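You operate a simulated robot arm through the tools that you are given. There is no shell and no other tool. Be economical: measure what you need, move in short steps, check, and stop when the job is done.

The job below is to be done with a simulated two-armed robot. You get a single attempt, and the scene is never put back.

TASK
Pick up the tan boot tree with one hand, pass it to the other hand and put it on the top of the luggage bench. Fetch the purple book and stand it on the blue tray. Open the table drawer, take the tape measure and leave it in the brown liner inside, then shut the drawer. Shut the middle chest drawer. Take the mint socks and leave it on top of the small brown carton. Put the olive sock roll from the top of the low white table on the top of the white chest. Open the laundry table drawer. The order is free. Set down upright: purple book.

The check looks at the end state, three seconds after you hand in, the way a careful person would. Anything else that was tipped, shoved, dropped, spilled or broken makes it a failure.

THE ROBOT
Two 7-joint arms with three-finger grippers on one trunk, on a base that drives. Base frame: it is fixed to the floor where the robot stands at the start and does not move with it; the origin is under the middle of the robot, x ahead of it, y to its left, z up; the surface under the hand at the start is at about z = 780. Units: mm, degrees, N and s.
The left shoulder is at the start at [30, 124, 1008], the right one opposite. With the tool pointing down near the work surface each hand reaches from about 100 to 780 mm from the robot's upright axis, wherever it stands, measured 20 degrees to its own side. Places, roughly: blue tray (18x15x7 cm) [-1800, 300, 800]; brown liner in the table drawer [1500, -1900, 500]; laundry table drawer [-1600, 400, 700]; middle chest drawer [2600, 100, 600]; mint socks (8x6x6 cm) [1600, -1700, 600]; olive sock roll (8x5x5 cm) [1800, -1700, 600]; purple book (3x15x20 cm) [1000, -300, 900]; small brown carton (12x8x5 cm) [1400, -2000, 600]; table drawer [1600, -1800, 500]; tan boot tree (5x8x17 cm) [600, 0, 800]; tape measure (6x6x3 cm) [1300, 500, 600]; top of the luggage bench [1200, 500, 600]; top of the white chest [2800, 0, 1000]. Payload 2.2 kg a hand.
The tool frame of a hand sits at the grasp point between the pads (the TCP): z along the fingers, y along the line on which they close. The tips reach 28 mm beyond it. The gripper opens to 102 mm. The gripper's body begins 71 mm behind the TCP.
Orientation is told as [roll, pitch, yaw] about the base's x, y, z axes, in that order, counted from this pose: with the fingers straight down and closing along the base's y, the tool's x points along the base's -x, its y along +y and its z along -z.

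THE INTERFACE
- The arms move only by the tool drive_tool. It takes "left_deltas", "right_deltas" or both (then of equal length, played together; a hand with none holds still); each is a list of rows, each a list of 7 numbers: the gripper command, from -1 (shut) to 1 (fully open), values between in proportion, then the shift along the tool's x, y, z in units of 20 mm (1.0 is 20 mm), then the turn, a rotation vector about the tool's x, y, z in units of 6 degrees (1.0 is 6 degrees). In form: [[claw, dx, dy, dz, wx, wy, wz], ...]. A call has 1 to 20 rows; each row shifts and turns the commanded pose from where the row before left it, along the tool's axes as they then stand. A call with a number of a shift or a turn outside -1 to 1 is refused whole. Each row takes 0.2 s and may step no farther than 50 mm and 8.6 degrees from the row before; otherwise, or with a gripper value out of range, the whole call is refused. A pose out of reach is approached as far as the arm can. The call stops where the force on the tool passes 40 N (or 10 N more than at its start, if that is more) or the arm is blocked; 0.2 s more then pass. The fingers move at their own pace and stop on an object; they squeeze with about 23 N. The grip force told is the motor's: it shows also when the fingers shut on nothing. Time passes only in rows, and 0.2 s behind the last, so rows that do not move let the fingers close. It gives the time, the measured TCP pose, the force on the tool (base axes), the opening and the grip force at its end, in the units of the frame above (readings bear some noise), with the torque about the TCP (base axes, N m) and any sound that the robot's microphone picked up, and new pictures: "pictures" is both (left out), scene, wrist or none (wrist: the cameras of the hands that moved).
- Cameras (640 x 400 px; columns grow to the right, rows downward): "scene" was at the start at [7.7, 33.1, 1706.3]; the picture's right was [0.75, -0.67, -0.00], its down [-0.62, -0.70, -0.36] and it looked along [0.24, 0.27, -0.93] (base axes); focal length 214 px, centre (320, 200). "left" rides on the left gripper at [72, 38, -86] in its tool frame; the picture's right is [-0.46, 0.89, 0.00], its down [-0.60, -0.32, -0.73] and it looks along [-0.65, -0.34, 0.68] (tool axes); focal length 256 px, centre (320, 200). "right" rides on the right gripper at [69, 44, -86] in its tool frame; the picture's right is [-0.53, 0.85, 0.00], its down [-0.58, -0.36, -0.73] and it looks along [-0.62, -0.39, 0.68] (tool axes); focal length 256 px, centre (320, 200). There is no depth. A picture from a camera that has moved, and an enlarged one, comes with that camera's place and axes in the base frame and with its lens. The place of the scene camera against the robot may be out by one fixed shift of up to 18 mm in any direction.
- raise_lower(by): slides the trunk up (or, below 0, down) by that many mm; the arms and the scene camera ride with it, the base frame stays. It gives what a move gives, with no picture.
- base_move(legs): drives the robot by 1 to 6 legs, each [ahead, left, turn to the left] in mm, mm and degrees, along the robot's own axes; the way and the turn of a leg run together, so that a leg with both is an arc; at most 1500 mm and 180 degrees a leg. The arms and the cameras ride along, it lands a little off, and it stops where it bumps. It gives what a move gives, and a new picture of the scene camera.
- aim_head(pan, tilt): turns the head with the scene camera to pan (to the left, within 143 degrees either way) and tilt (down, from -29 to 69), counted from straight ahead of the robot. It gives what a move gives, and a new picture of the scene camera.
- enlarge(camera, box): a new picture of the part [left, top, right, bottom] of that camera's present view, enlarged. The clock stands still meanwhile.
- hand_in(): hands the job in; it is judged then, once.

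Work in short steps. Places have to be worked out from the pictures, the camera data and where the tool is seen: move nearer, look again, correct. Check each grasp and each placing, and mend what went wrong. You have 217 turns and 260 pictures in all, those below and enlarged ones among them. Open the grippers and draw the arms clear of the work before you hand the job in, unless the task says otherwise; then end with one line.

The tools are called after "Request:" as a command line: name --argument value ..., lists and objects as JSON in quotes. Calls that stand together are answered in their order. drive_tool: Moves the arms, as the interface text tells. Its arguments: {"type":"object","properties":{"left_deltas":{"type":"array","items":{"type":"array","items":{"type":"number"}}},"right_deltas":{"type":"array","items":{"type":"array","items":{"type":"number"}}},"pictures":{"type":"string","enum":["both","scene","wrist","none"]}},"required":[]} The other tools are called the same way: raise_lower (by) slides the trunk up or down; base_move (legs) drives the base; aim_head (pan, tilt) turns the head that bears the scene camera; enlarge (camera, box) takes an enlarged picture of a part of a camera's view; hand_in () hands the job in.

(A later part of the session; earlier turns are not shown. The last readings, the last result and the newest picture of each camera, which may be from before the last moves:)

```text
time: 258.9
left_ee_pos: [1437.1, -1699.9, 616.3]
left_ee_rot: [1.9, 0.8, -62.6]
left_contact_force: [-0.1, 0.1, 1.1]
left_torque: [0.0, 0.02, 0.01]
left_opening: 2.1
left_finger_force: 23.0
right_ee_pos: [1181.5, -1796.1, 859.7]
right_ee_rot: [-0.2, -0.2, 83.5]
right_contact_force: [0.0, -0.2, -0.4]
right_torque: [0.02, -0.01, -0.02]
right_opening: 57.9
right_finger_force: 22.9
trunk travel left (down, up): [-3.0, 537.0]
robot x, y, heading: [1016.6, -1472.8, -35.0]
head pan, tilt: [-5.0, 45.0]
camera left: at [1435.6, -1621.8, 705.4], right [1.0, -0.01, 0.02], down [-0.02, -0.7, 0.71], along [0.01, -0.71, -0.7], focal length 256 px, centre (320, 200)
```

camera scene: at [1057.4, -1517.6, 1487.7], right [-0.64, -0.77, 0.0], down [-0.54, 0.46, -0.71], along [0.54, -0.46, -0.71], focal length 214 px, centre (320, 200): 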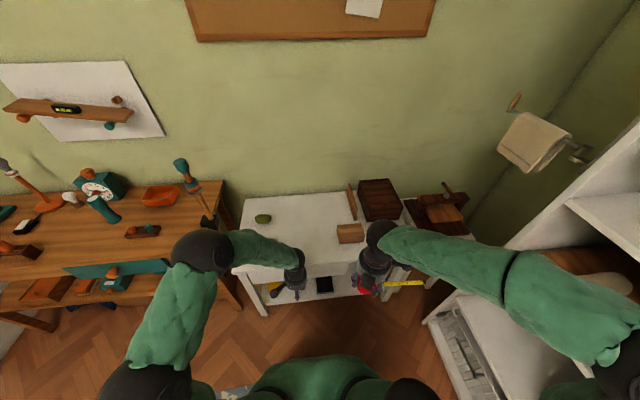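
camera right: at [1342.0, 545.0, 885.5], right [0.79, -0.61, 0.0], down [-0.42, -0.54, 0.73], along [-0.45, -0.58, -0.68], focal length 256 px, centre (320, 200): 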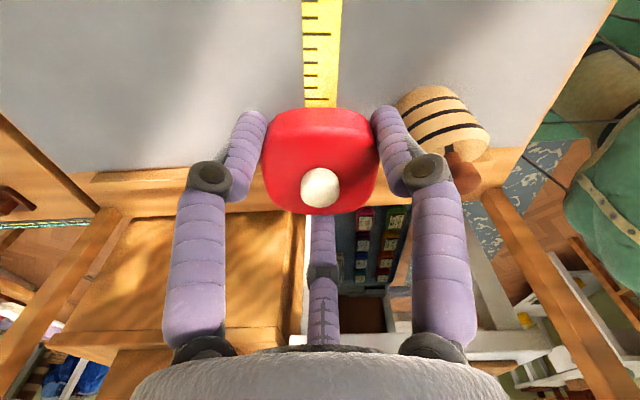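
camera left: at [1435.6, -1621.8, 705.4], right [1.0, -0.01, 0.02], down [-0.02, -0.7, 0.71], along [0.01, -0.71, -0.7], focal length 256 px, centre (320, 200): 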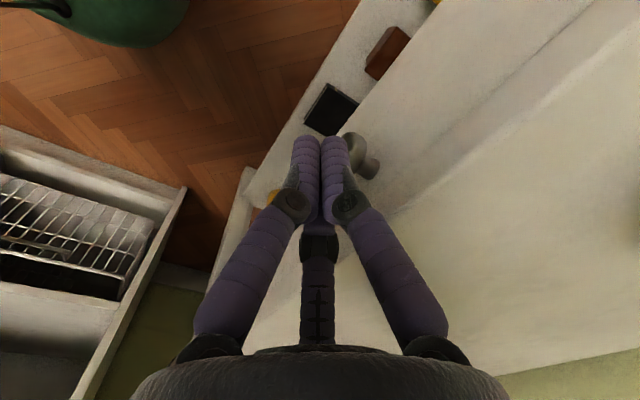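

The fingers closed short: a better pair of bearings gives the knob at (1463, −1729, 552), lower than thought. Back off, lower to 565 and advance again.

Request:
drive_tool --left_deltas '[[0.06, 0.54, -0.5, 0, 0, 0, 0], [0.06, 0.54, -0.5, 0, 0, 0, 0], [0.06, 0, 0, 0.65, 0, 0, 0], [0.06, 0, 0, 0.65, 0, 0, 0], [0.06, 0, 0, 0.65, 0, 0, 0], [0.06, 0, 0, 0.6, 0, 0, 0], [0.06, 0, 0, 0, 0, 0, 0]]' --pictures "wrist"

```text
time: 260.5
left_ee_pos: [1409.6, -1687.1, 562.3]
left_ee_rot: [1.9, 0.8, -62.6]
left_contact_force: [-0.2, -0.8, -0.8]
left_torque: [0.02, 0.03, 0.01]
left_opening: 53.9
left_finger_force: 0.2
right_ee_pos: [1181.2, -1797.2, 860.9]
right_ee_rot: [-0.2, -0.3, 83.5]
right_contact_force: [0.5, 0.2, -1.0]
right_torque: [0.0, 0.01, 0.01]
right_opening: 57.8
right_finger_force: 22.7
trunk travel left (down, up): [-3.0, 537.0]
robot x, y, heading: [1015.4, -1475.5, -35.1]
head pan, tilt: [-5.0, 45.0]
camera left: at [1408.7, -1609.0, 652.4], right [1.0, -0.01, 0.02], down [-0.02, -0.7, 0.71], along [0.01, -0.71, -0.7], focal length 256 px, centre (320, 200)
```

left: 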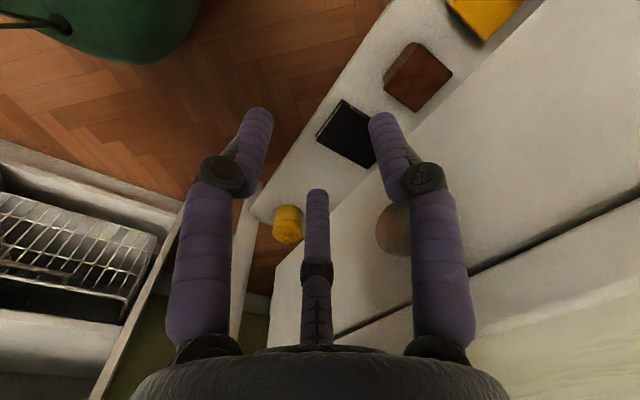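

Knob refined to (1459, −1737, 553). Align, open slightly more, advance 62 mm, and close.

Request:
drive_tool --left_deltas '[[0.2, -0.25, -0.49, 0, 0, 0, 0], [0.2, -0.45, 0.23, 0, 0, 0, 0], [0.2, -0.45, 0.23, 0, 0, 0, 0], [0.2, -0.45, 0.23, 0, 0, 0, 0], [0.2, -0.45, 0.23, 0, 0, 0, 0], [0.2, -0.45, 0.23, 0, 0, 0, 0], [0.2, -0.45, 0.23, 0, 0, 0, 0], [-1, 0, 0, 0, 0, 0, 0], [-1, 0, 0, 0, 0, 0, 0], [-1, 0, 0, 0, 0, 0, 0]]' --pictures "wrist"

```text
time: 262.0
left_ee_pos: [1438.2, -1721.9, 562.5]
left_ee_rot: [1.7, 1.8, -63.1]
left_contact_force: [-6.0, 1.3, 1.7]
left_torque: [-0.12, -0.17, -0.24]
left_opening: 60.7
left_finger_force: 0.1
right_ee_pos: [1181.1, -1795.4, 859.6]
right_ee_rot: [-0.3, -0.3, 83.5]
right_contact_force: [0.2, -0.5, -0.6]
right_torque: [-0.01, 0.02, 0.03]
right_opening: 58.1
right_finger_force: 23.0
trunk travel left (down, up): [-3.0, 537.0]
robot x, y, heading: [1014.7, -1472.7, -35.0]
head pan, tilt: [-5.0, 45.0]
stopped in row 7 (left hand): the force on the tool passed its limit at 63 N (the readings are from after the stop); the commanded pose is now the measured one
camera left: at [1438.3, -1645.6, 652.6], right [1.0, -0.01, 0.01], down [-0.02, -0.71, 0.7], along [0.0, -0.7, -0.71], focal length 256 px, centre (320, 200)
```

left: 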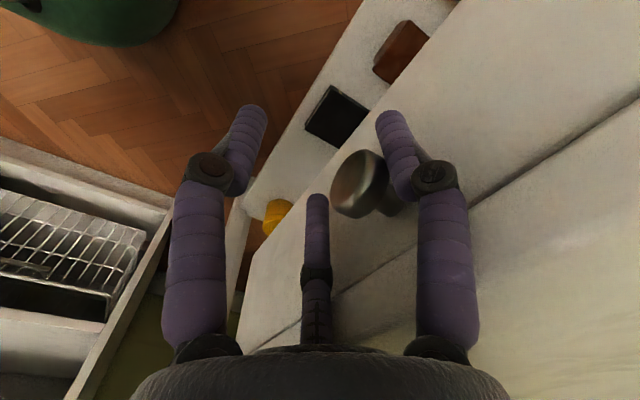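

The knob is now between the fingers, and a far finger just touches the drawer front. Ease back 3 mm and close.

Request:
drive_tool --left_deltas '[[0.2, 0.13, -0.07, 0, 0, 0, 0], [-1, 0, 0, 0, 0, 0, 0], [-1, 0, 0, 0, 0, 0, 0], [-1, 0, 0, 0, 0, 0, 0], [-1, 0, 0, 0, 0, 0, 0]]' --pictures "wrist"

```text
time: 262.6
left_ee_pos: [1444.6, -1716.5, 566.0]
left_ee_rot: [2.2, 2.0, -62.4]
left_contact_force: [7.2, 11.1, 4.5]
left_torque: [0.25, -0.25, 0.72]
left_opening: 36.8
left_finger_force: 23.6
right_ee_pos: [1182.5, -1795.2, 859.9]
right_ee_rot: [-0.4, -0.1, 83.8]
right_contact_force: [0.1, -0.7, -0.9]
right_torque: [0.02, -0.04, 0.0]
right_opening: 58.2
right_finger_force: 23.2
trunk travel left (down, up): [-3.0, 537.0]
robot x, y, heading: [1017.4, -1474.7, -35.1]
head pan, tilt: [-5.0, 45.0]
stopped in row 2 (left hand): the force on the tool passed its limit at 46 N (the readings are from after the stop); the commanded pose is now the measured one
camera left: at [1442.0, -1639.5, 655.7], right [1.0, 0.0, 0.02], down [-0.01, -0.72, 0.7], along [0.01, -0.7, -0.72], focal length 256 px, centre (320, 200)
```

left: 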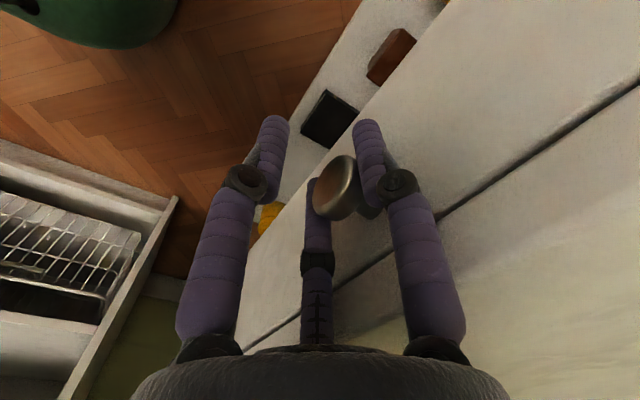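

The knob is pinched between the two far fingers. Keep closing and begin to pull back gently.

Request:
drive_tool --left_deltas '[[-1, 0, 0, 0, 0, 0, 0], [-1, 0, 0, 0, 0, 0, 0], [-1, 0.27, -0.14, 0, 0, 0, 0], [-1, 0.45, -0.23, 0, 0, 0, 0], [-1, 0.45, -0.23, 0, 0, 0, 0], [-1, 0.45, -0.23, 0, 0, 0, 0]]' --pictures "wrist"

```text
time: 264.0
left_ee_pos: [1412.9, -1693.5, 565.5]
left_ee_rot: [2.2, 1.8, -62.4]
left_contact_force: [19.2, 30.1, 16.2]
left_torque: [-0.14, -0.1, 1.28]
left_opening: 36.6
left_finger_force: 45.7
right_ee_pos: [1183.0, -1794.6, 862.4]
right_ee_rot: [-0.3, -0.2, 83.8]
right_contact_force: [0.5, -1.2, -0.9]
right_torque: [0.01, 0.0, 0.02]
right_opening: 57.9
right_finger_force: 23.0
trunk travel left (down, up): [-3.0, 537.0]
robot x, y, heading: [1020.5, -1471.1, -35.0]
head pan, tilt: [-5.0, 45.0]
camera left: at [1410.6, -1618.4, 655.6], right [1.0, 0.0, 0.02], down [-0.02, -0.72, 0.7], along [0.01, -0.7, -0.72], focal length 256 px, centre (320, 200)
```

left: 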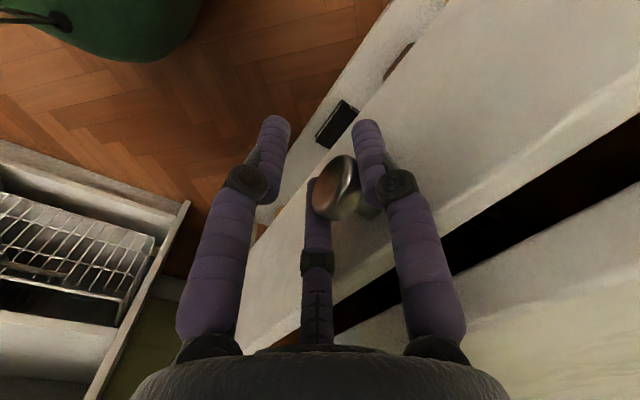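

The drawer is coming. There is a 35 N side load, so I add a small drift to +d while pulling on.

Request:
drive_tool --left_deltas '[[-1, 0.1, 0.18, 0, 0, 0, 0], [-1, 0.47, -0.18, 0, 0, 0, 0], [-1, 0.45, -0.23, 0, 0, 0, 0], [-1, 0.45, -0.23, 0, 0, 0, 0], [-1, 0.45, -0.23, 0, 0, 0, 0], [-1, 0.45, -0.23, 0, 0, 0, 0], [-1, 0.45, -0.23, 0, 0, 0, 0], [-1, 0.45, -0.23, 0, 0, 0, 0], [-1, 0.45, -0.23, 0, 0, 0, 0]]' --pictures "both"

```text
time: 265.4
left_ee_pos: [1375.5, -1669.9, 566.5]
left_ee_rot: [1.7, 1.3, -62.9]
left_contact_force: [-3.7, -6.0, -5.0]
left_torque: [-0.64, 0.57, 0.11]
left_opening: 20.0
left_finger_force: 45.3
right_ee_pos: [1179.7, -1797.4, 860.4]
right_ee_rot: [-0.4, -0.3, 83.6]
right_contact_force: [0.4, -0.5, 0.1]
right_torque: [0.03, 0.03, 0.0]
right_opening: 57.9
right_finger_force: 22.9
trunk travel left (down, up): [-3.0, 537.0]
robot x, y, heading: [1019.7, -1470.7, -35.1]
head pan, tilt: [-5.0, 45.0]
stopped in row 6 (left hand): the force on the tool passed its limit at 52 N (the readings are from after the stop); the commanded pose is now the measured one
camera scene: at [1057.0, -1518.1, 1487.7], right [-0.64, -0.77, 0.0], down [-0.54, 0.46, -0.71], along [0.54, -0.46, -0.71], focal length 214 px, centre (320, 200)
camera left: at [1374.3, -1591.9, 655.2], right [1.0, -0.01, 0.02], down [-0.02, -0.71, 0.71], along [0.0, -0.71, -0.71], focal length 256 px, centre (320, 200)
```

scene: 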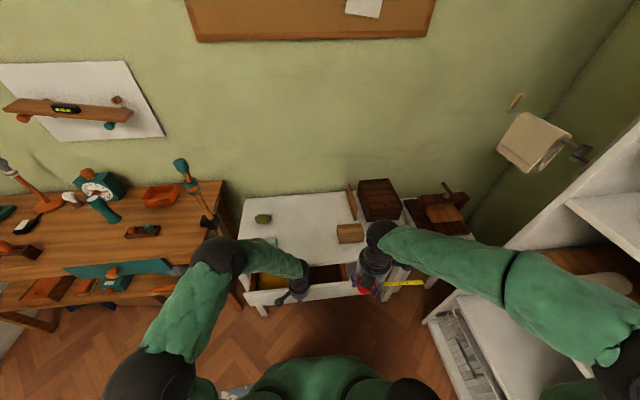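
left: 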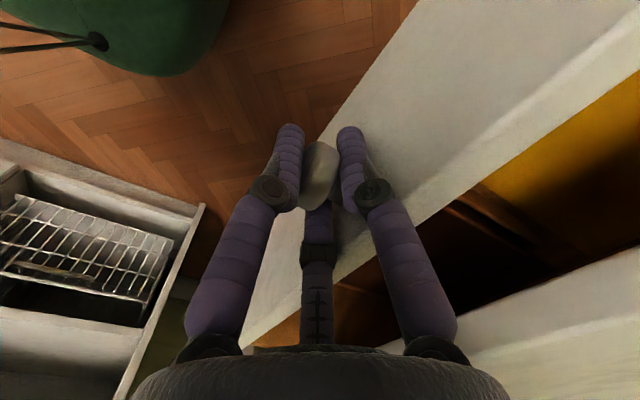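

A firm hold on the knob now; the drawer shows a yellow and a brown liner. Continue to pull.

Request:
drive_tool --left_deltas '[[-1, 0, 0, 0, 0, 0, 0], [-1, 0.45, -0.23, 0, 0, 0, 0], [-1, 0.45, -0.23, 0, 0, 0, 0], [-1, 0.45, -0.23, 0, 0, 0, 0], [-1, 0.45, -0.23, 0, 0, 0, 0], [-1, 0.45, -0.23, 0, 0, 0, 0], [-1, 0.45, -0.23, 0, 0, 0, 0], [-1, 0.45, -0.23, 0, 0, 0, 0], [-1, 0.45, -0.23, 0, 0, 0, 0], [-1, 0.45, -0.23, 0, 0, 0, 0]]' --pictures "wrist"

Request:
enlarge --camera "scene" --box '[220, 180, 412, 300]'

```text
time: 266.9
left_ee_pos: [1328.4, -1640.1, 566.4]
left_ee_rot: [1.5, 1.0, -62.8]
left_contact_force: [-3.3, -4.0, -0.6]
left_torque: [-0.6, 0.54, 0.07]
left_opening: 20.1
left_finger_force: 45.0
right_ee_pos: [1180.9, -1797.2, 859.7]
right_ee_rot: [-0.4, -0.2, 83.6]
right_contact_force: [-0.1, 0.1, -0.3]
right_torque: [0.02, 0.06, 0.0]
right_opening: 58.0
right_finger_force: 22.7
trunk travel left (down, up): [-3.0, 537.0]
robot x, y, heading: [1018.3, -1472.6, -35.1]
head pan, tilt: [-5.0, 45.0]
stopped in row 7 (left hand): the force on the tool passed its limit at 41 N (the readings are from after the stop); the commanded pose is now the measured one
camera left: at [1328.3, -1560.7, 654.5], right [1.0, -0.01, 0.02], down [-0.02, -0.7, 0.71], along [0.0, -0.71, -0.7], focal length 256 px, centre (320, 200)
```

left: 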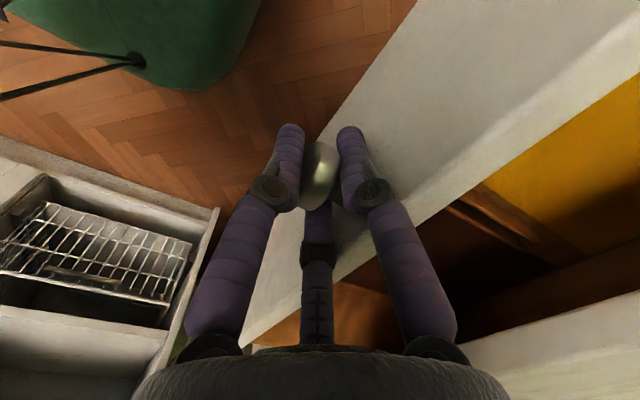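

```text
3.33 times, centred on (316, 240) of scene
camera zoom: at [1056.8, -1518.2, 1487.7], right [-0.64, -0.76, 0.0], down [-0.54, 0.46, -0.71], along [0.54, -0.46, -0.71], focal length 715 px, centre (333, 67)
```

zoom: 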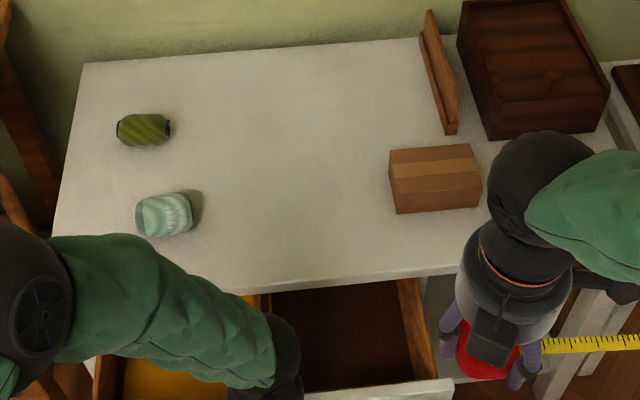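

Opened about 137 mm. Try a little further to see whether it is at its stop.

Request:
drive_tool --left_deltas '[[-1, 0, 0, 0, 0, 0, 0], [-1, 0.35, -0.18, 0, 0, 0, 0], [-1, 0.35, -0.18, 0, 0, 0, 0], [-1, 0.35, -0.18, 0, 0, 0, 0], [-1, 0.35, -0.18, 0, 0, 0, 0], [-1, 0.35, -0.18, 0, 0, 0, 0], [-1, 0.35, -0.18, 0, 0, 0, 0], [-1, 0.35, -0.18, 0, 0, 0, 0]]' --pictures "none"

```text
time: 268.7
left_ee_pos: [1284.7, -1608.4, 566.3]
left_ee_rot: [1.4, 0.8, -62.8]
left_contact_force: [-20.0, -28.3, -7.8]
left_torque: [0.0, -0.5, 0.11]
left_opening: 20.2
left_finger_force: 45.2
right_ee_pos: [1180.8, -1798.0, 859.3]
right_ee_rot: [-0.3, -0.3, 83.7]
right_contact_force: [0.1, 0.1, -1.6]
right_torque: [0.0, 0.0, -0.01]
right_opening: 58.1
right_finger_force: 22.7
trunk travel left (down, up): [-3.0, 537.0]
robot x, y, heading: [1017.3, -1476.3, -35.2]
head pan, tilt: [-5.0, 45.0]
```

About 190 mm open now. Release the knob, back away and look into the drawer.

Request:
drive_tool --left_deltas '[[-1, -0.09, -0.18, 0, 0, 0, 0], [0.2, 0, 0, 0, 0, 0, 0], [0.2, 0, 0, 0, 0, 0, 0], [0.2, 0.5, -0.25, 0, 0, 0, 0], [0.2, 0.8, -0.4, 0, 0, 0, 0], [0.2, 0.8, -0.4, 0, 0, 0, 0], [0.2, 0.5, 0.5, -0.8, 0, 0, 0], [0.2, 0.3, 0.8, -0.8, 0, 0, 0], [0.2, 0.3, 0.8, -0.8, 0, 0, 0], [0.2, 0.3, 0.8, -0.8, 0, 0, 0], [0.2, 0.3, 0.8, -0.8, 0, 0, 0], [0.2, 0.3, 0.8, -0.8, 0, 0, 0], [0.2, 0.3, 0.8, -0.8, 0, 0, 0]]' --pictures "scene"

Request:
enlarge --camera "scene" --box '[220, 200, 412, 320]'

Request:
enlarge --camera "left" --box '[0, 0, 640, 400]'

```text
time: 271.5
left_ee_pos: [1315.1, -1494.6, 681.2]
left_ee_rot: [1.6, 1.1, -62.9]
left_contact_force: [-0.2, 0.0, 0.8]
left_torque: [0.02, 0.02, 0.02]
left_opening: 61.3
left_finger_force: 0.1
right_ee_pos: [1179.6, -1796.5, 860.4]
right_ee_rot: [-0.4, -0.2, 83.6]
right_contact_force: [0.5, -0.5, -1.7]
right_torque: [0.05, 0.0, -0.01]
right_opening: 57.9
right_finger_force: 23.0
trunk travel left (down, up): [-3.0, 537.0]
robot x, y, heading: [1016.3, -1474.0, -35.1]
head pan, tilt: [-5.0, 45.0]
camera scene: at [1056.8, -1517.7, 1487.7], right [-0.64, -0.77, 0.0], down [-0.54, 0.46, -0.71], along [0.54, -0.46, -0.71], focal length 214 px, centre (320, 200)
```

scene: 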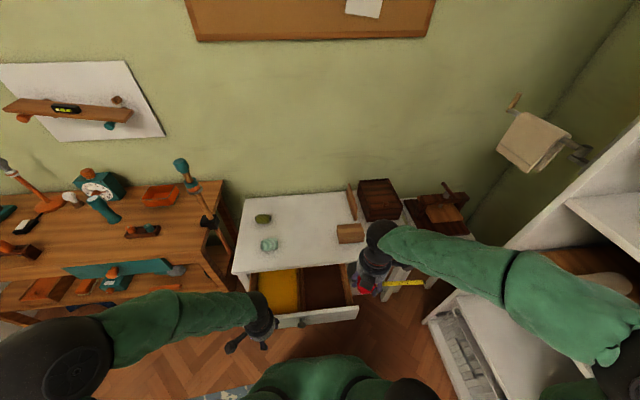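

```text
3.33 times, centred on (316, 260) of scene
camera zoom: at [1056.8, -1517.7, 1487.7], right [-0.64, -0.77, 0.0], down [-0.54, 0.46, -0.71], along [0.54, -0.46, -0.71], focal length 715 px, centre (333, 0)
```

zoom: 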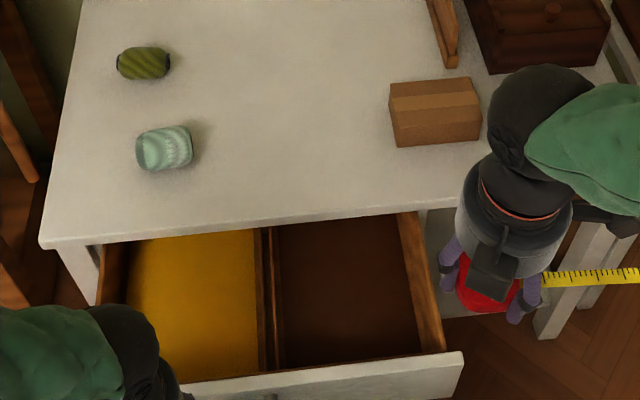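

```text
1.00 times, centred on (320, 200) of left (not enlarged: the box is as wide or as high as the picture)
camera zoom: at [1314.3, -1416.4, 771.1], right [1.0, -0.01, 0.02], down [-0.02, -0.7, 0.71], along [0.0, -0.71, -0.7], focal length 256 px, centre (320, 200)
```

zoom: 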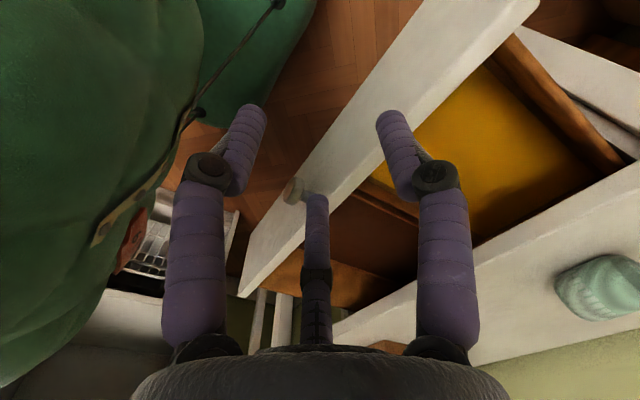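

I can see the brown liner: roughly 180 × 190 mm, centred near (1344, −1784). The tape with its blade (~205 mm) must go in diagonally. I move the right hand above the drawer and turn it 45°.

Request:
drive_tool --right_deltas '[[-1, -0.29, -0.98, 0, 0, 0, 0], [-1, -0.29, -0.98, 0, 0, 0, 0], [-1, -0.29, -0.98, 0, 0, 0, 0], [-1, -0.29, -0.98, 0, 0, 0, 0], [-1, -0.29, -0.98, 0, 0, 0, 0], [-1, -0.29, -0.98, 0, 0, 0, 0], [-1, -0.29, -0.98, 0, 0, 0, 0], [-1, -0.29, -0.98, 0, 0, 0, 0], [-1, -0.29, -0.98, 0, 0, 0, 0], [-1, -0.29, -0.98, 0, 0, 0, 0], [-1, 0, 0, 0.4, 0, 0, 0.94], [-1, 0, 0, 0.4, 0, 0, 0.94], [-1, 0, 0, 0.4, 0, 0, 0.94], [-1, 0, 0, 0.4, 0, 0, 0.94], [-1, 0, 0, 0.4, 0, 0, 0.94], [-1, 0, 0, 0.4, 0, 0, 0.94], [-1, 0, 0, 0.4, 0, 0, 0.94], [-1, 0, 0, 0.4, 0, 0, 0.94]]' --pictures "both"

Request:
enlarge --camera "scene" --box '[220, 200, 412, 320]'

```text
time: 275.3
left_ee_pos: [1315.8, -1494.4, 682.4]
left_ee_rot: [1.6, 1.1, -62.9]
left_contact_force: [-0.6, 0.2, 0.5]
left_torque: [-0.01, 0.0, 0.02]
left_opening: 61.3
left_finger_force: 0.0
right_ee_pos: [1382.2, -1760.5, 798.9]
right_ee_rot: [-0.1, -0.5, 38.5]
right_contact_force: [-0.4, 0.0, -1.4]
right_torque: [-0.03, 0.02, -0.02]
right_opening: 58.0
right_finger_force: 22.9
trunk travel left (down, up): [-3.0, 537.0]
robot x, y, heading: [1020.1, -1476.1, -35.0]
head pan, tilt: [-5.0, 45.0]
camera scene: at [1057.0, -1517.8, 1487.7], right [-0.64, -0.77, 0.0], down [-0.54, 0.46, -0.71], along [0.54, -0.46, -0.71], focal length 214 px, centre (320, 200)
camera right: at [1300.3, -1768.0, 884.0], right [-0.11, 0.99, 0.0], down [0.67, 0.07, 0.74], along [0.73, 0.08, -0.68], focal length 256 px, centre (320, 200)
```

scene: 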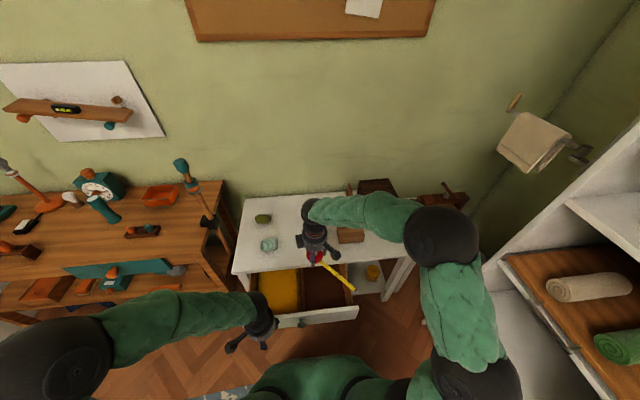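
right: 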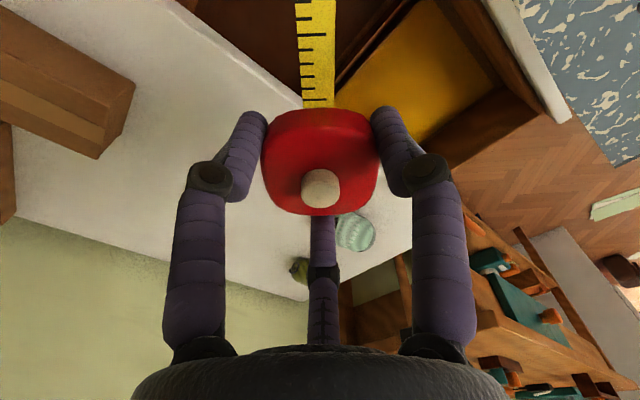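

```text
3.33 times, centred on (316, 260) of scene
camera zoom: at [1057.0, -1517.8, 1487.7], right [-0.64, -0.77, 0.0], down [-0.54, 0.46, -0.71], along [0.54, -0.46, -0.71], focal length 715 px, centre (333, 0)
```

zoom: 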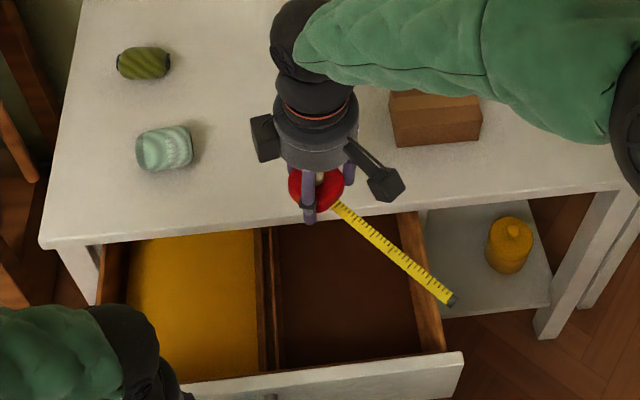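

Geometry says the diagonal works best with the body near the front-left corner and the blade pointing back-right. I turn the hand 90° the other way, above the table.

Request:
drive_tool --right_deltas '[[-1, 0, 0, -0.2, 0, 0, -1], [-1, 0, 0, -0.2, 0, 0, -1], [-1, 0, 0, 0, 0, 0, -1], [-1, 0, 0, 0, 0, 0, -1], [-1, 0, 0, 0, 0, 0, -1], [-1, 0, 0, 0, 0, 0, -1], [-1, 0, 0, 0, 0, 0, -1], [-1, 0, 0, 0, 0, 0, -1], [-1, 0, 0, 0, 0, 0, -1], [-1, 0, 0, 0, 0, 0, -1], [-1, 0, 0, 0, 0, 0, -1], [-1, 0, 0, 0, 0, 0, -1], [-1, 0, 0, 0, 0, 0, -1], [-1, 0, 0, 0, 0, 0, -1], [-1, 0, 0, 0, 0, 0, -1]]' --pictures "none"

```text
time: 278.5
left_ee_pos: [1315.5, -1495.2, 682.6]
left_ee_rot: [1.6, 1.0, -62.9]
left_contact_force: [-0.1, -0.6, 0.8]
left_torque: [-0.02, 0.02, 0.04]
left_opening: 61.0
left_finger_force: 0.1
right_ee_pos: [1381.8, -1760.9, 805.5]
right_ee_rot: [-0.5, 0.1, 128.6]
right_contact_force: [0.6, 0.4, -0.1]
right_torque: [0.03, -0.02, -0.03]
right_opening: 58.1
right_finger_force: 23.0
trunk travel left (down, up): [-3.0, 537.0]
robot x, y, heading: [1018.5, -1475.4, -34.9]
head pan, tilt: [-5.0, 45.0]
```

Feasible. Move the tape over the front-left of the liner and lower to z≈650, then check.

Request:
drive_tool --right_deltas '[[-1, -0.88, 0.18, 0.5, 0, 0, 0], [-1, -0.88, 0.18, 0.5, 0, 0, 0], [-1, -0.88, 0.18, 0.5, 0, 0, 0], [-1, -0.88, 0.18, 0.5, 0, 0, 0], [-1, 0, 0, 1, 0, 0, 0], [-1, 0, 0, 1, 0, 0, 0], [-1, 0, 0, 1, 0, 0, 0], [-1, 0, 0, 1, 0, 0, 0], [-1, 0, 0, 1, 0, 0, 0], [-1, 0, 0, 0.8, 0, 0, 0]]' --pictures "wrist"

Request:
enlarge --camera "scene" --box '[240, 220, 400, 320]'

```text
time: 280.7
left_ee_pos: [1314.4, -1495.2, 681.4]
left_ee_rot: [1.5, 1.1, -62.9]
left_contact_force: [0.4, 0.1, 0.3]
left_torque: [-0.01, 0.0, 0.01]
left_opening: 61.5
left_finger_force: 0.2
right_ee_pos: [1328.8, -1713.9, 648.1]
right_ee_rot: [-0.4, 0.1, 128.5]
right_contact_force: [0.7, 0.2, -0.2]
right_torque: [0.01, -0.01, 0.01]
right_opening: 57.8
right_finger_force: 23.6
trunk travel left (down, up): [-3.0, 537.0]
robot x, y, heading: [1017.7, -1476.2, -34.8]
head pan, tilt: [-5.0, 45.0]
camera right: at [1336.0, -1794.0, 734.5], right [-0.99, -0.11, -0.01], down [-0.08, 0.68, 0.73], along [-0.07, 0.73, -0.68], focal length 256 px, centre (320, 200)
```

right: 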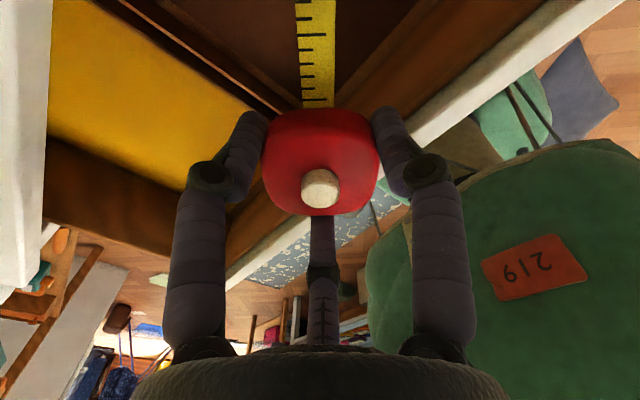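

```text
4.00 times, centred on (320, 270) of scene
camera zoom: at [1057.0, -1517.8, 1487.7], right [-0.64, -0.77, 0.0], down [-0.54, 0.46, -0.71], along [0.54, -0.46, -0.71], focal length 858 px, centre (320, -80)
```

zoom: 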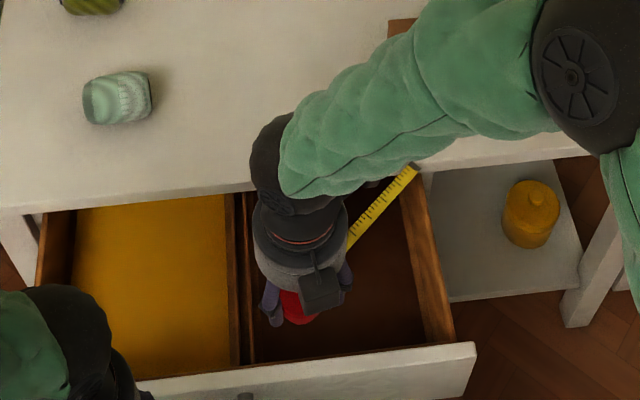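

Too tight by a few millimetres. I lift the tape away and pull the drawer further out by hooking the closed left fingers behind its front panel near the middle.

Request:
drive_tool --right_deltas '[[-1, 0, 0, -1, 0, 0, 0], [-1, 0, 0, -1, 0, 0, 0], [-1, 0, 0, -1, 0, 0, 0], [-1, 0, 0, -1, 0, 0, 0], [-1, 0.25, 0.9, -1, 0, 0, 0], [-1, 0.25, 0.9, -1, 0, 0, 0], [-1, 0.25, 0.9, -0.5, 0, 0, 0], [-1, 0.25, 0.9, 0, 0, 0, 0], [-1, 0.25, 0.9, 0, 0, 0, 0], [-1, 0.25, 0.9, 0, 0, 0, 0], [-1, 0.25, 0.9, 0, 0, 0, 0], [-1, 0.25, 0.9, 0, 0, 0, 0]]' --left_deltas '[[-1, 0, 0, 0, 0, 0, 0], [-1, 0, 0, 0, 0, 0, 0], [-1, 0, 0, 0, 0, 0, 0], [-1, 0, 0, 0, 0, 0, 0], [-1, -0.92, -0.15, 0, 0, 0, 0], [-1, -0.92, -0.15, 0, 0, 0, 0], [-1, -0.92, -0.15, 0, 0, 0, 0], [-1, -0.92, -0.15, 0, 0, 0, 0], [-1, -0.92, -0.15, 0, 0, 0, 0], [-1, -0.92, -0.15, 0, 0, 0, 0], [-1, -0.92, -0.15, 0, 0, 0, 0], [-1, -0.92, -0.15, 0, 0, 0, 0]]' --pictures "none"

Request:
enlarge --camera "scene" --box '[240, 220, 400, 320]'

Request:
enlarge --camera "left" --box '[0, 0, 640, 400]'

```text
time: 283.3
left_ee_pos: [1362.0, -1638.6, 678.9]
left_ee_rot: [1.7, 1.1, -62.9]
left_contact_force: [-0.7, -0.6, -0.7]
left_torque: [-0.02, 0.03, 0.0]
left_opening: 2.5
left_finger_force: 22.9
right_ee_pos: [1237.2, -1834.3, 777.7]
right_ee_rot: [-0.4, 0.1, 128.6]
right_contact_force: [0.3, 0.3, -0.6]
right_torque: [0.01, 0.0, 0.01]
right_opening: 57.9
right_finger_force: 23.0
trunk travel left (down, up): [-3.0, 537.0]
robot x, y, heading: [1017.6, -1476.5, -35.1]
head pan, tilt: [-5.0, 45.0]
```

```text
4.00 times, centred on (320, 270) of scene
camera zoom: at [1056.8, -1518.1, 1487.7], right [-0.64, -0.77, 0.0], down [-0.54, 0.46, -0.71], along [0.54, -0.46, -0.71], focal length 858 px, centre (320, -80)
```

zoom: 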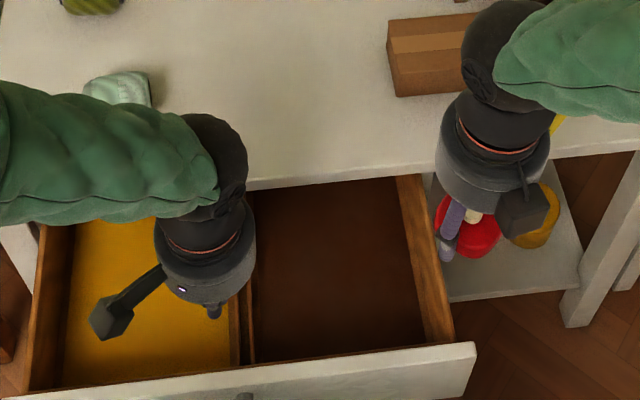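

```text
1.00 times, centred on (320, 200) of left (not enlarged: the box is as wide or as high as the picture)
camera zoom: at [1361.3, -1559.6, 768.8], right [1.0, -0.01, 0.02], down [-0.02, -0.7, 0.71], along [0.0, -0.71, -0.7], focal length 256 px, centre (320, 200)
```

zoom: 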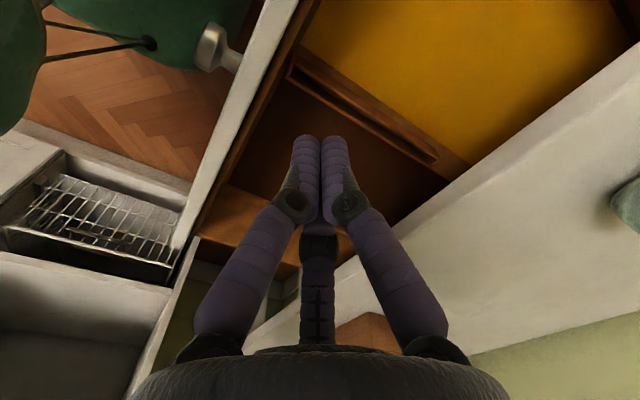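

The fingertips are over the yellow compartment beside the divider, just behind the front panel. Lower 85 mm and pull back 75 mm.

Request:
drive_tool --left_deltas '[[-1, 0, 0, 0.9, 0, 0, 0], [-1, 0, 0, 0.9, 0, 0, 0], [-1, 0, 0, 0.9, 0, 0, 0], [-1, 0, 0, 0.8, 0, 0, 0], [-1, 0, 0, 0.7, 0, 0, 0], [-1, 0.45, -0.23, 0, 0, 0, 0], [-1, 0.45, -0.23, 0, 0, 0, 0], [-1, 0.45, -0.23, 0, 0, 0, 0], [-1, 0.45, -0.23, 0, 0, 0, 0], [-1, 0.45, -0.23, 0, 0, 0, 0], [-1, 0.45, -0.23, 0, 0, 0, 0], [-1, 0.45, -0.23, 0, 0, 0, 0], [-1, 0.45, -0.23, 0, 0, 0, 0]]' --pictures "none"

Request:
enlarge --camera "scene" --box '[240, 220, 400, 320]'

```text
time: 286.1
left_ee_pos: [1298.4, -1587.4, 594.2]
left_ee_rot: [1.7, 1.1, -62.9]
left_contact_force: [-0.3, 0.4, -0.9]
left_torque: [-0.04, 0.01, -0.02]
left_opening: 2.1
left_finger_force: 22.6
right_ee_pos: [1236.8, -1835.3, 776.5]
right_ee_rot: [-0.5, 0.1, 128.5]
right_contact_force: [0.4, 0.7, -0.4]
right_torque: [-0.01, -0.02, 0.0]
right_opening: 57.8
right_finger_force: 23.1
trunk travel left (down, up): [-3.0, 537.0]
robot x, y, heading: [1018.3, -1474.8, -35.1]
head pan, tilt: [-5.0, 45.0]
```

```text
4.00 times, centred on (320, 270) of scene
camera zoom: at [1056.8, -1517.8, 1487.7], right [-0.64, -0.77, 0.0], down [-0.54, 0.46, -0.71], along [0.54, -0.46, -0.71], focal length 858 px, centre (320, -80)
```

zoom: 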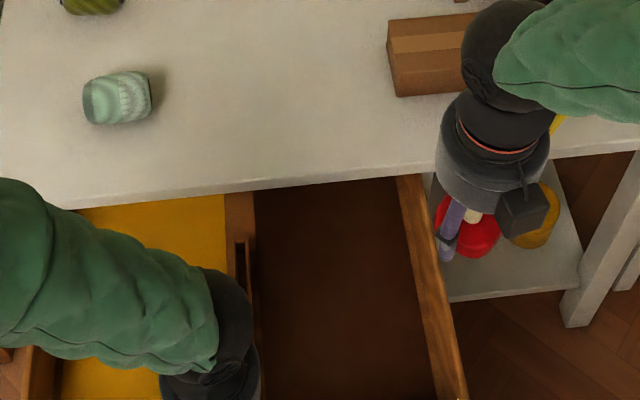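

Opened a further 70 mm. Raise and move the left hand away, then bring the tape over with the blade pointing mostly to the back.

Request:
drive_tool --left_deltas '[[-1, 0, 0, -1, 0, 0, 0], [-1, 0, 0, -1, 0, 0, 0], [-1, 0, 0, -1, 0, 0, 0], [-1, 0, 0, -1, 0, 0, 0], [-1, 0, 0, -1, 0, 0, 0], [-1, 0.45, 0.85, -0.5, 0, 0, 0], [-1, 0.45, 0.85, 0, 0, 0, 0], [-1, 0.45, 0.85, 0, 0, 0, 0], [-1, 0.45, 0.85, 0, 0, 0, 0], [-1, 0.45, 0.85, 0, 0, 0, 0], [-1, 0.45, 0.85, 0, 0, 0, 0], [-1, 0.45, 0.85, 0, 0, 0, 0], [-1, 0.45, 0.85, 0, 0, 0, 0], [-1, 0, 0, 0, 0, 0, 0], [-1, 0, 0, 0, 0, 0, 0], [-1, 0, 0, 0, 0, 0, 0]]' --right_deltas '[[-1, 0, 0, 0, 0, 0, -0.83], [-1, 0, 0, 0, 0, 0, -0.83], [-1, 0, 0, 0, 0, 0, -0.83], [-1, 0, 0, 0, 0, 0, -0.83], [-1, 0, 0, 0, 0, 0, 0], [-1, 0, 0, 0, 0, 0, 0], [-1, 0, 0, 0, 0, 0, 0], [-1, 0, 0, 0, 0, 0, 0], [-1, -0.3, -0.85, 0, 0, 0, 0], [-1, -0.3, -0.85, 0, 0, 0, 0], [-1, -0.3, -0.85, 0, 0, 0, 0], [-1, -0.3, -0.85, 0, 0, 0, 0], [-1, -0.3, -0.85, 0, 0, 0, 0], [-1, -0.3, -0.85, 0, 0, 0, 0], [-1, -0.3, -0.85, 0, 0, 0, 0], [-1, -0.2, -0.85, 0, 0, 0, 0]]' --pictures "none"

Request:
enlarge --camera "scene" --box '[224, 220, 416, 340]'

```text
time: 289.5
left_ee_pos: [1383.8, -1463.3, 708.7]
left_ee_rot: [1.6, 0.9, -62.7]
left_contact_force: [0.1, -0.5, 0.4]
left_torque: [-0.01, -0.01, 0.03]
left_opening: 2.1
left_finger_force: 22.9
right_ee_pos: [1272.1, -1693.3, 777.6]
right_ee_rot: [-0.3, 0.2, 148.4]
right_contact_force: [0.2, 0.0, -1.2]
right_torque: [0.0, -0.03, 0.02]
right_opening: 58.0
right_finger_force: 23.3
trunk travel left (down, up): [-3.0, 537.0]
robot x, y, heading: [1020.8, -1475.2, -34.9]
head pan, tilt: [-5.0, 45.0]
```

```text
3.33 times, centred on (320, 280) of scene
camera zoom: at [1057.0, -1517.6, 1487.7], right [-0.64, -0.77, 0.0], down [-0.54, 0.46, -0.71], along [0.54, -0.46, -0.71], focal length 715 px, centre (320, -67)
```

zoom: 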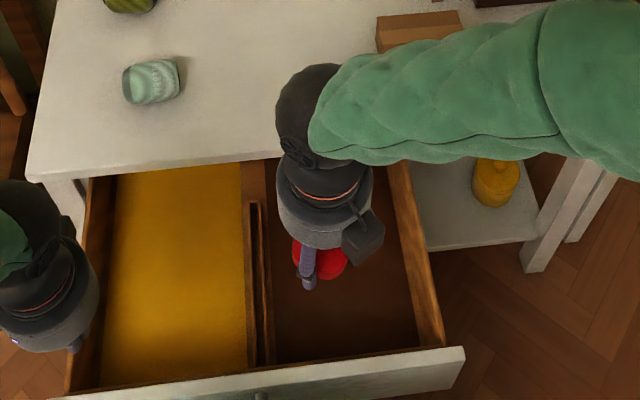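

Well placed; shift 12 mm back, then lower to z≈610.

Request:
drive_tool --right_deltas '[[-1, 0.6, 0.04, 0.8, 0, 0, 0], [-1, 0, 0, 1, 0, 0, 0], [-1, 0, 0, 1, 0, 0, 0], [-1, 0, 0, 1, 0, 0, 0], [-1, 0, 0, 1, 0, 0, 0], [-1, 0, 0, 1, 0, 0, 0], [-1, 0, 0, 1, 0, 0, 0], [-1, 0, 0, 1, 0, 0, 0], [-1, 0, 0, 0.5, 0, 0, 0]]' --pictures "wrist"

Request:
enlarge --camera "scene" --box '[224, 220, 416, 340]'

```text
time: 291.5
left_ee_pos: [1384.5, -1464.3, 708.7]
left_ee_rot: [1.5, 1.1, -62.8]
left_contact_force: [-0.3, 0.4, -0.7]
left_torque: [-0.03, 0.0, -0.01]
left_opening: 2.2
left_finger_force: 23.1
right_ee_pos: [1281.8, -1702.4, 612.1]
right_ee_rot: [-0.4, 0.3, 148.4]
right_contact_force: [-0.4, 0.1, -0.2]
right_torque: [-0.02, -0.01, -0.04]
right_opening: 58.0
right_finger_force: 23.1
trunk travel left (down, up): [-3.0, 537.0]
robot x, y, heading: [1019.0, -1475.4, -35.0]
head pan, tilt: [-5.0, 45.0]
camera right: at [1317.0, -1774.4, 698.0], right [-0.9, -0.44, -0.01], down [-0.31, 0.61, 0.73], along [-0.32, 0.66, -0.68], focal length 256 px, centre (320, 200)
```

right: 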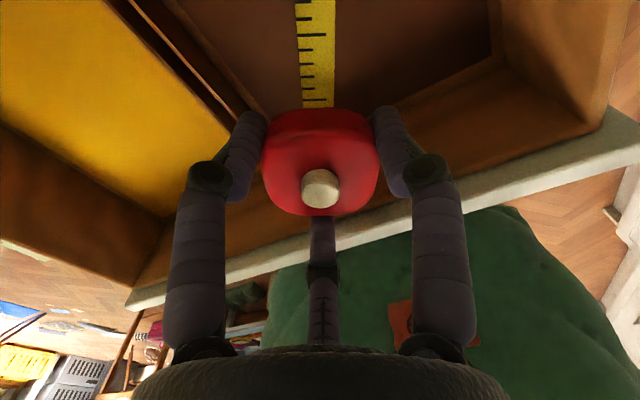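

```text
3.33 times, centred on (320, 280) of scene
camera zoom: at [1057.0, -1517.8, 1487.7], right [-0.64, -0.77, 0.0], down [-0.54, 0.46, -0.71], along [0.54, -0.46, -0.71], focal length 715 px, centre (320, -67)
```

zoom: 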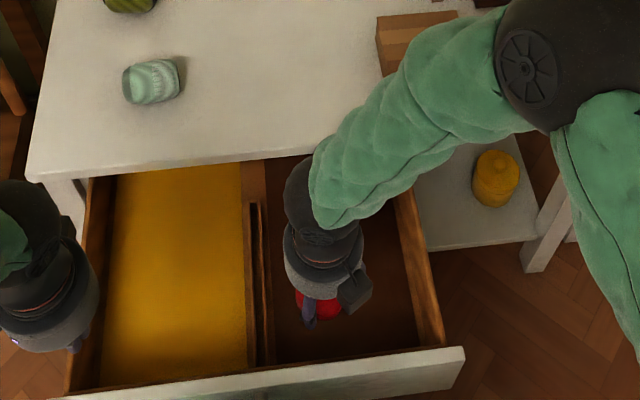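

Clear of all walls. Lower further in gentle steps.

Request:
drive_tool --right_deltas '[[-1, 0, 0, 0.5, 0, 0, 0], [-1, 0, 0, 0.5, 0, 0, 0], [-1, 0, 0, 0.4, 0, 0, 0], [-1, 0, 0, 0.3, 0, 0, 0], [-1, 0, 0, 0.3, 0, 0, 0], [-1, 0, 0, 0, 0, 0, 0]]' --pictures "wrist"

```text
time: 292.9
left_ee_pos: [1383.3, -1465.4, 709.2]
left_ee_rot: [1.6, 1.1, -62.8]
left_contact_force: [1.0, 0.7, -0.7]
left_torque: [-0.02, -0.01, -0.01]
left_opening: 2.5
left_finger_force: 22.6
right_ee_pos: [1280.9, -1701.5, 571.6]
right_ee_rot: [-0.4, 0.2, 148.5]
right_contact_force: [1.1, 0.9, -1.1]
right_torque: [0.02, -0.01, 0.02]
right_opening: 57.7
right_finger_force: 22.5
trunk travel left (down, up): [-3.0, 537.0]
robot x, y, heading: [1020.1, -1477.2, -34.9]
head pan, tilt: [-5.0, 45.0]
camera right: at [1316.7, -1773.9, 658.5], right [-0.9, -0.44, -0.01], down [-0.31, 0.61, 0.73], along [-0.32, 0.66, -0.68], focal length 256 px, centre (320, 200)
```

right: 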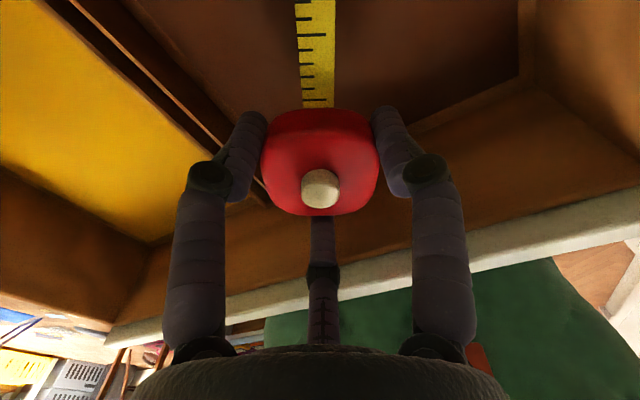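

Still free. Continue down in small steps.

Request:
drive_tool --right_deltas '[[-1, 0, 0, 0.3, 0, 0, 0], [-1, 0, 0, 0.3, 0, 0, 0], [-1, 0, 0, 0, 0, 0, 0]]' --pictures "none"

Request:
drive_tool --right_deltas '[[-1, 0, 0, 0.25, 0, 0, 0], [-1, 0, 0, 0.25, 0, 0, 0], [-1, 0, 0, 0, 0, 0, 0]]' --pictures "none"

Request:
drive_tool --right_deltas '[[-1, 0, 0, 0.2, 0, 0, 0], [-1, 0, 0, 0.2, 0, 0, 0], [-1, 0, 0, 0, 0, 0, 0]]' --pictures "wrist"

```text
time: 293.7
left_ee_pos: [1384.1, -1464.8, 709.2]
left_ee_rot: [1.5, 1.0, -62.8]
left_contact_force: [0.1, 0.2, -0.6]
left_torque: [0.0, -0.01, -0.03]
left_opening: 2.1
left_finger_force: 23.0
right_ee_pos: [1282.3, -1700.6, 561.5]
right_ee_rot: [-0.5, 0.2, 148.4]
right_contact_force: [0.5, 0.2, -1.1]
right_torque: [0.01, 0.01, -0.01]
right_opening: 58.1
right_finger_force: 23.2
trunk travel left (down, up): [-3.0, 537.0]
robot x, y, heading: [1016.7, -1474.0, -34.9]
head pan, tilt: [-5.0, 45.0]
```

```text
time: 294.5
left_ee_pos: [1383.2, -1463.7, 710.4]
left_ee_rot: [1.7, 1.2, -62.8]
left_contact_force: [0.4, -0.3, 0.2]
left_torque: [0.02, 0.0, -0.01]
left_opening: 2.4
left_finger_force: 22.9
right_ee_pos: [1281.6, -1701.3, 550.9]
right_ee_rot: [-0.5, 0.1, 148.4]
right_contact_force: [0.6, 0.5, -0.6]
right_torque: [0.0, 0.01, -0.02]
right_opening: 57.8
right_finger_force: 23.0
trunk travel left (down, up): [-3.0, 537.0]
robot x, y, heading: [1017.0, -1478.4, -35.1]
head pan, tilt: [-5.0, 45.0]
```

```text
time: 295.3
left_ee_pos: [1384.0, -1464.8, 708.7]
left_ee_rot: [1.7, 1.0, -62.8]
left_contact_force: [0.1, 0.2, -0.6]
left_torque: [0.0, 0.02, 0.0]
left_opening: 1.9
left_finger_force: 22.7
right_ee_pos: [1282.8, -1701.9, 542.9]
right_ee_rot: [-0.4, 0.2, 148.4]
right_contact_force: [-0.1, 0.2, -0.7]
right_torque: [0.0, 0.01, 0.0]
right_opening: 57.9
right_finger_force: 22.9
trunk travel left (down, up): [-3.0, 537.0]
robot x, y, heading: [1018.6, -1476.3, -35.2]
head pan, tilt: [-5.0, 45.0]
camera right: at [1318.1, -1773.8, 629.3], right [-0.9, -0.44, -0.01], down [-0.31, 0.61, 0.73], along [-0.32, 0.66, -0.68], focal length 256 px, centre (320, 200)
```

right: 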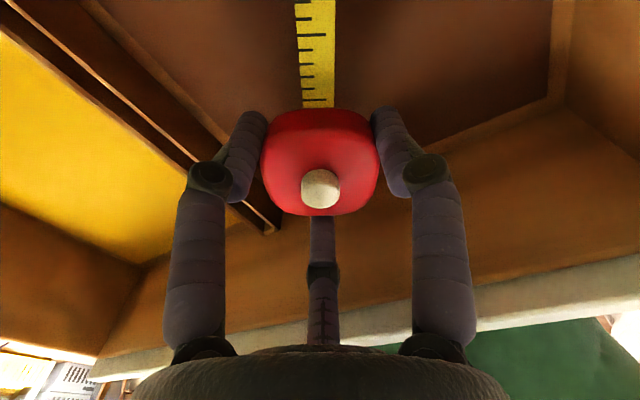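

Still not down; continue.

Request:
drive_tool --right_deltas '[[-1, 0, 0, 0.25, 0, 0, 0], [-1, 0, 0, 0.25, 0, 0, 0], [-1, 0, 0, 0, 0, 0, 0]]' --pictures "none"

Request:
drive_tool --right_deltas '[[-1, 0, 0, 0.2, 0, 0, 0], [-1, 0, 0, 0.2, 0, 0, 0], [-1, 0, 0, 0, 0, 0, 0]]' --pictures "none"

Request:
drive_tool --right_deltas '[[-1, 0, 0, 0.2, 0, 0, 0], [-1, 0, 0, 0.2, 0, 0, 0], [-1, 0, 0, 0, 0, 0, 0]]' --pictures "wrist"

```text
time: 296.1
left_ee_pos: [1384.1, -1464.8, 709.1]
left_ee_rot: [1.6, 1.1, -62.8]
left_contact_force: [0.4, 0.5, 0.9]
left_torque: [0.01, 0.0, 0.03]
left_opening: 2.2
left_finger_force: 23.3
right_ee_pos: [1283.2, -1700.1, 533.7]
right_ee_rot: [-0.4, 0.2, 148.4]
right_contact_force: [0.0, 0.6, -0.1]
right_torque: [-0.01, 0.0, -0.01]
right_opening: 57.8
right_finger_force: 23.3
trunk travel left (down, up): [-3.0, 537.0]
robot x, y, heading: [1019.6, -1474.5, -35.1]
head pan, tilt: [-5.0, 45.0]
```

```text
time: 296.9
left_ee_pos: [1385.2, -1463.9, 709.7]
left_ee_rot: [1.6, 1.0, -62.8]
left_contact_force: [0.7, 0.0, 0.0]
left_torque: [0.0, 0.01, -0.05]
left_opening: 2.1
left_finger_force: 22.9
right_ee_pos: [1282.0, -1700.5, 525.8]
right_ee_rot: [-0.4, 0.2, 148.4]
right_contact_force: [-0.7, -0.3, -0.3]
right_torque: [0.02, 0.02, 0.0]
right_opening: 57.6
right_finger_force: 23.2
trunk travel left (down, up): [-3.0, 537.0]
robot x, y, heading: [1018.9, -1472.8, -35.2]
head pan, tilt: [-5.0, 45.0]
```

```text
time: 297.7
left_ee_pos: [1384.0, -1464.4, 708.3]
left_ee_rot: [1.6, 1.1, -62.9]
left_contact_force: [-0.5, 0.0, -1.0]
left_torque: [0.0, -0.03, -0.02]
left_opening: 2.2
left_finger_force: 23.5
right_ee_pos: [1282.9, -1701.4, 516.6]
right_ee_rot: [-0.3, 0.3, 148.5]
right_contact_force: [0.5, 0.5, -1.0]
right_torque: [0.01, -0.01, 0.05]
right_opening: 58.0
right_finger_force: 23.1
trunk travel left (down, up): [-3.0, 537.0]
robot x, y, heading: [1020.1, -1475.6, -35.1]
head pan, tilt: [-5.0, 45.0]
camera right: at [1318.2, -1773.5, 603.4], right [-0.9, -0.44, -0.01], down [-0.3, 0.61, 0.73], along [-0.32, 0.66, -0.68], focal length 256 px, centre (320, 200)
```

right: 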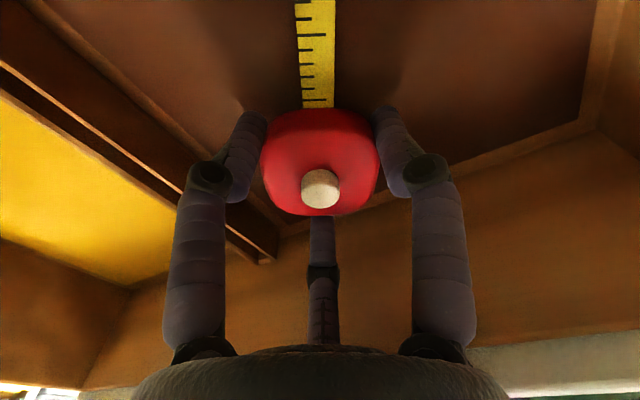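

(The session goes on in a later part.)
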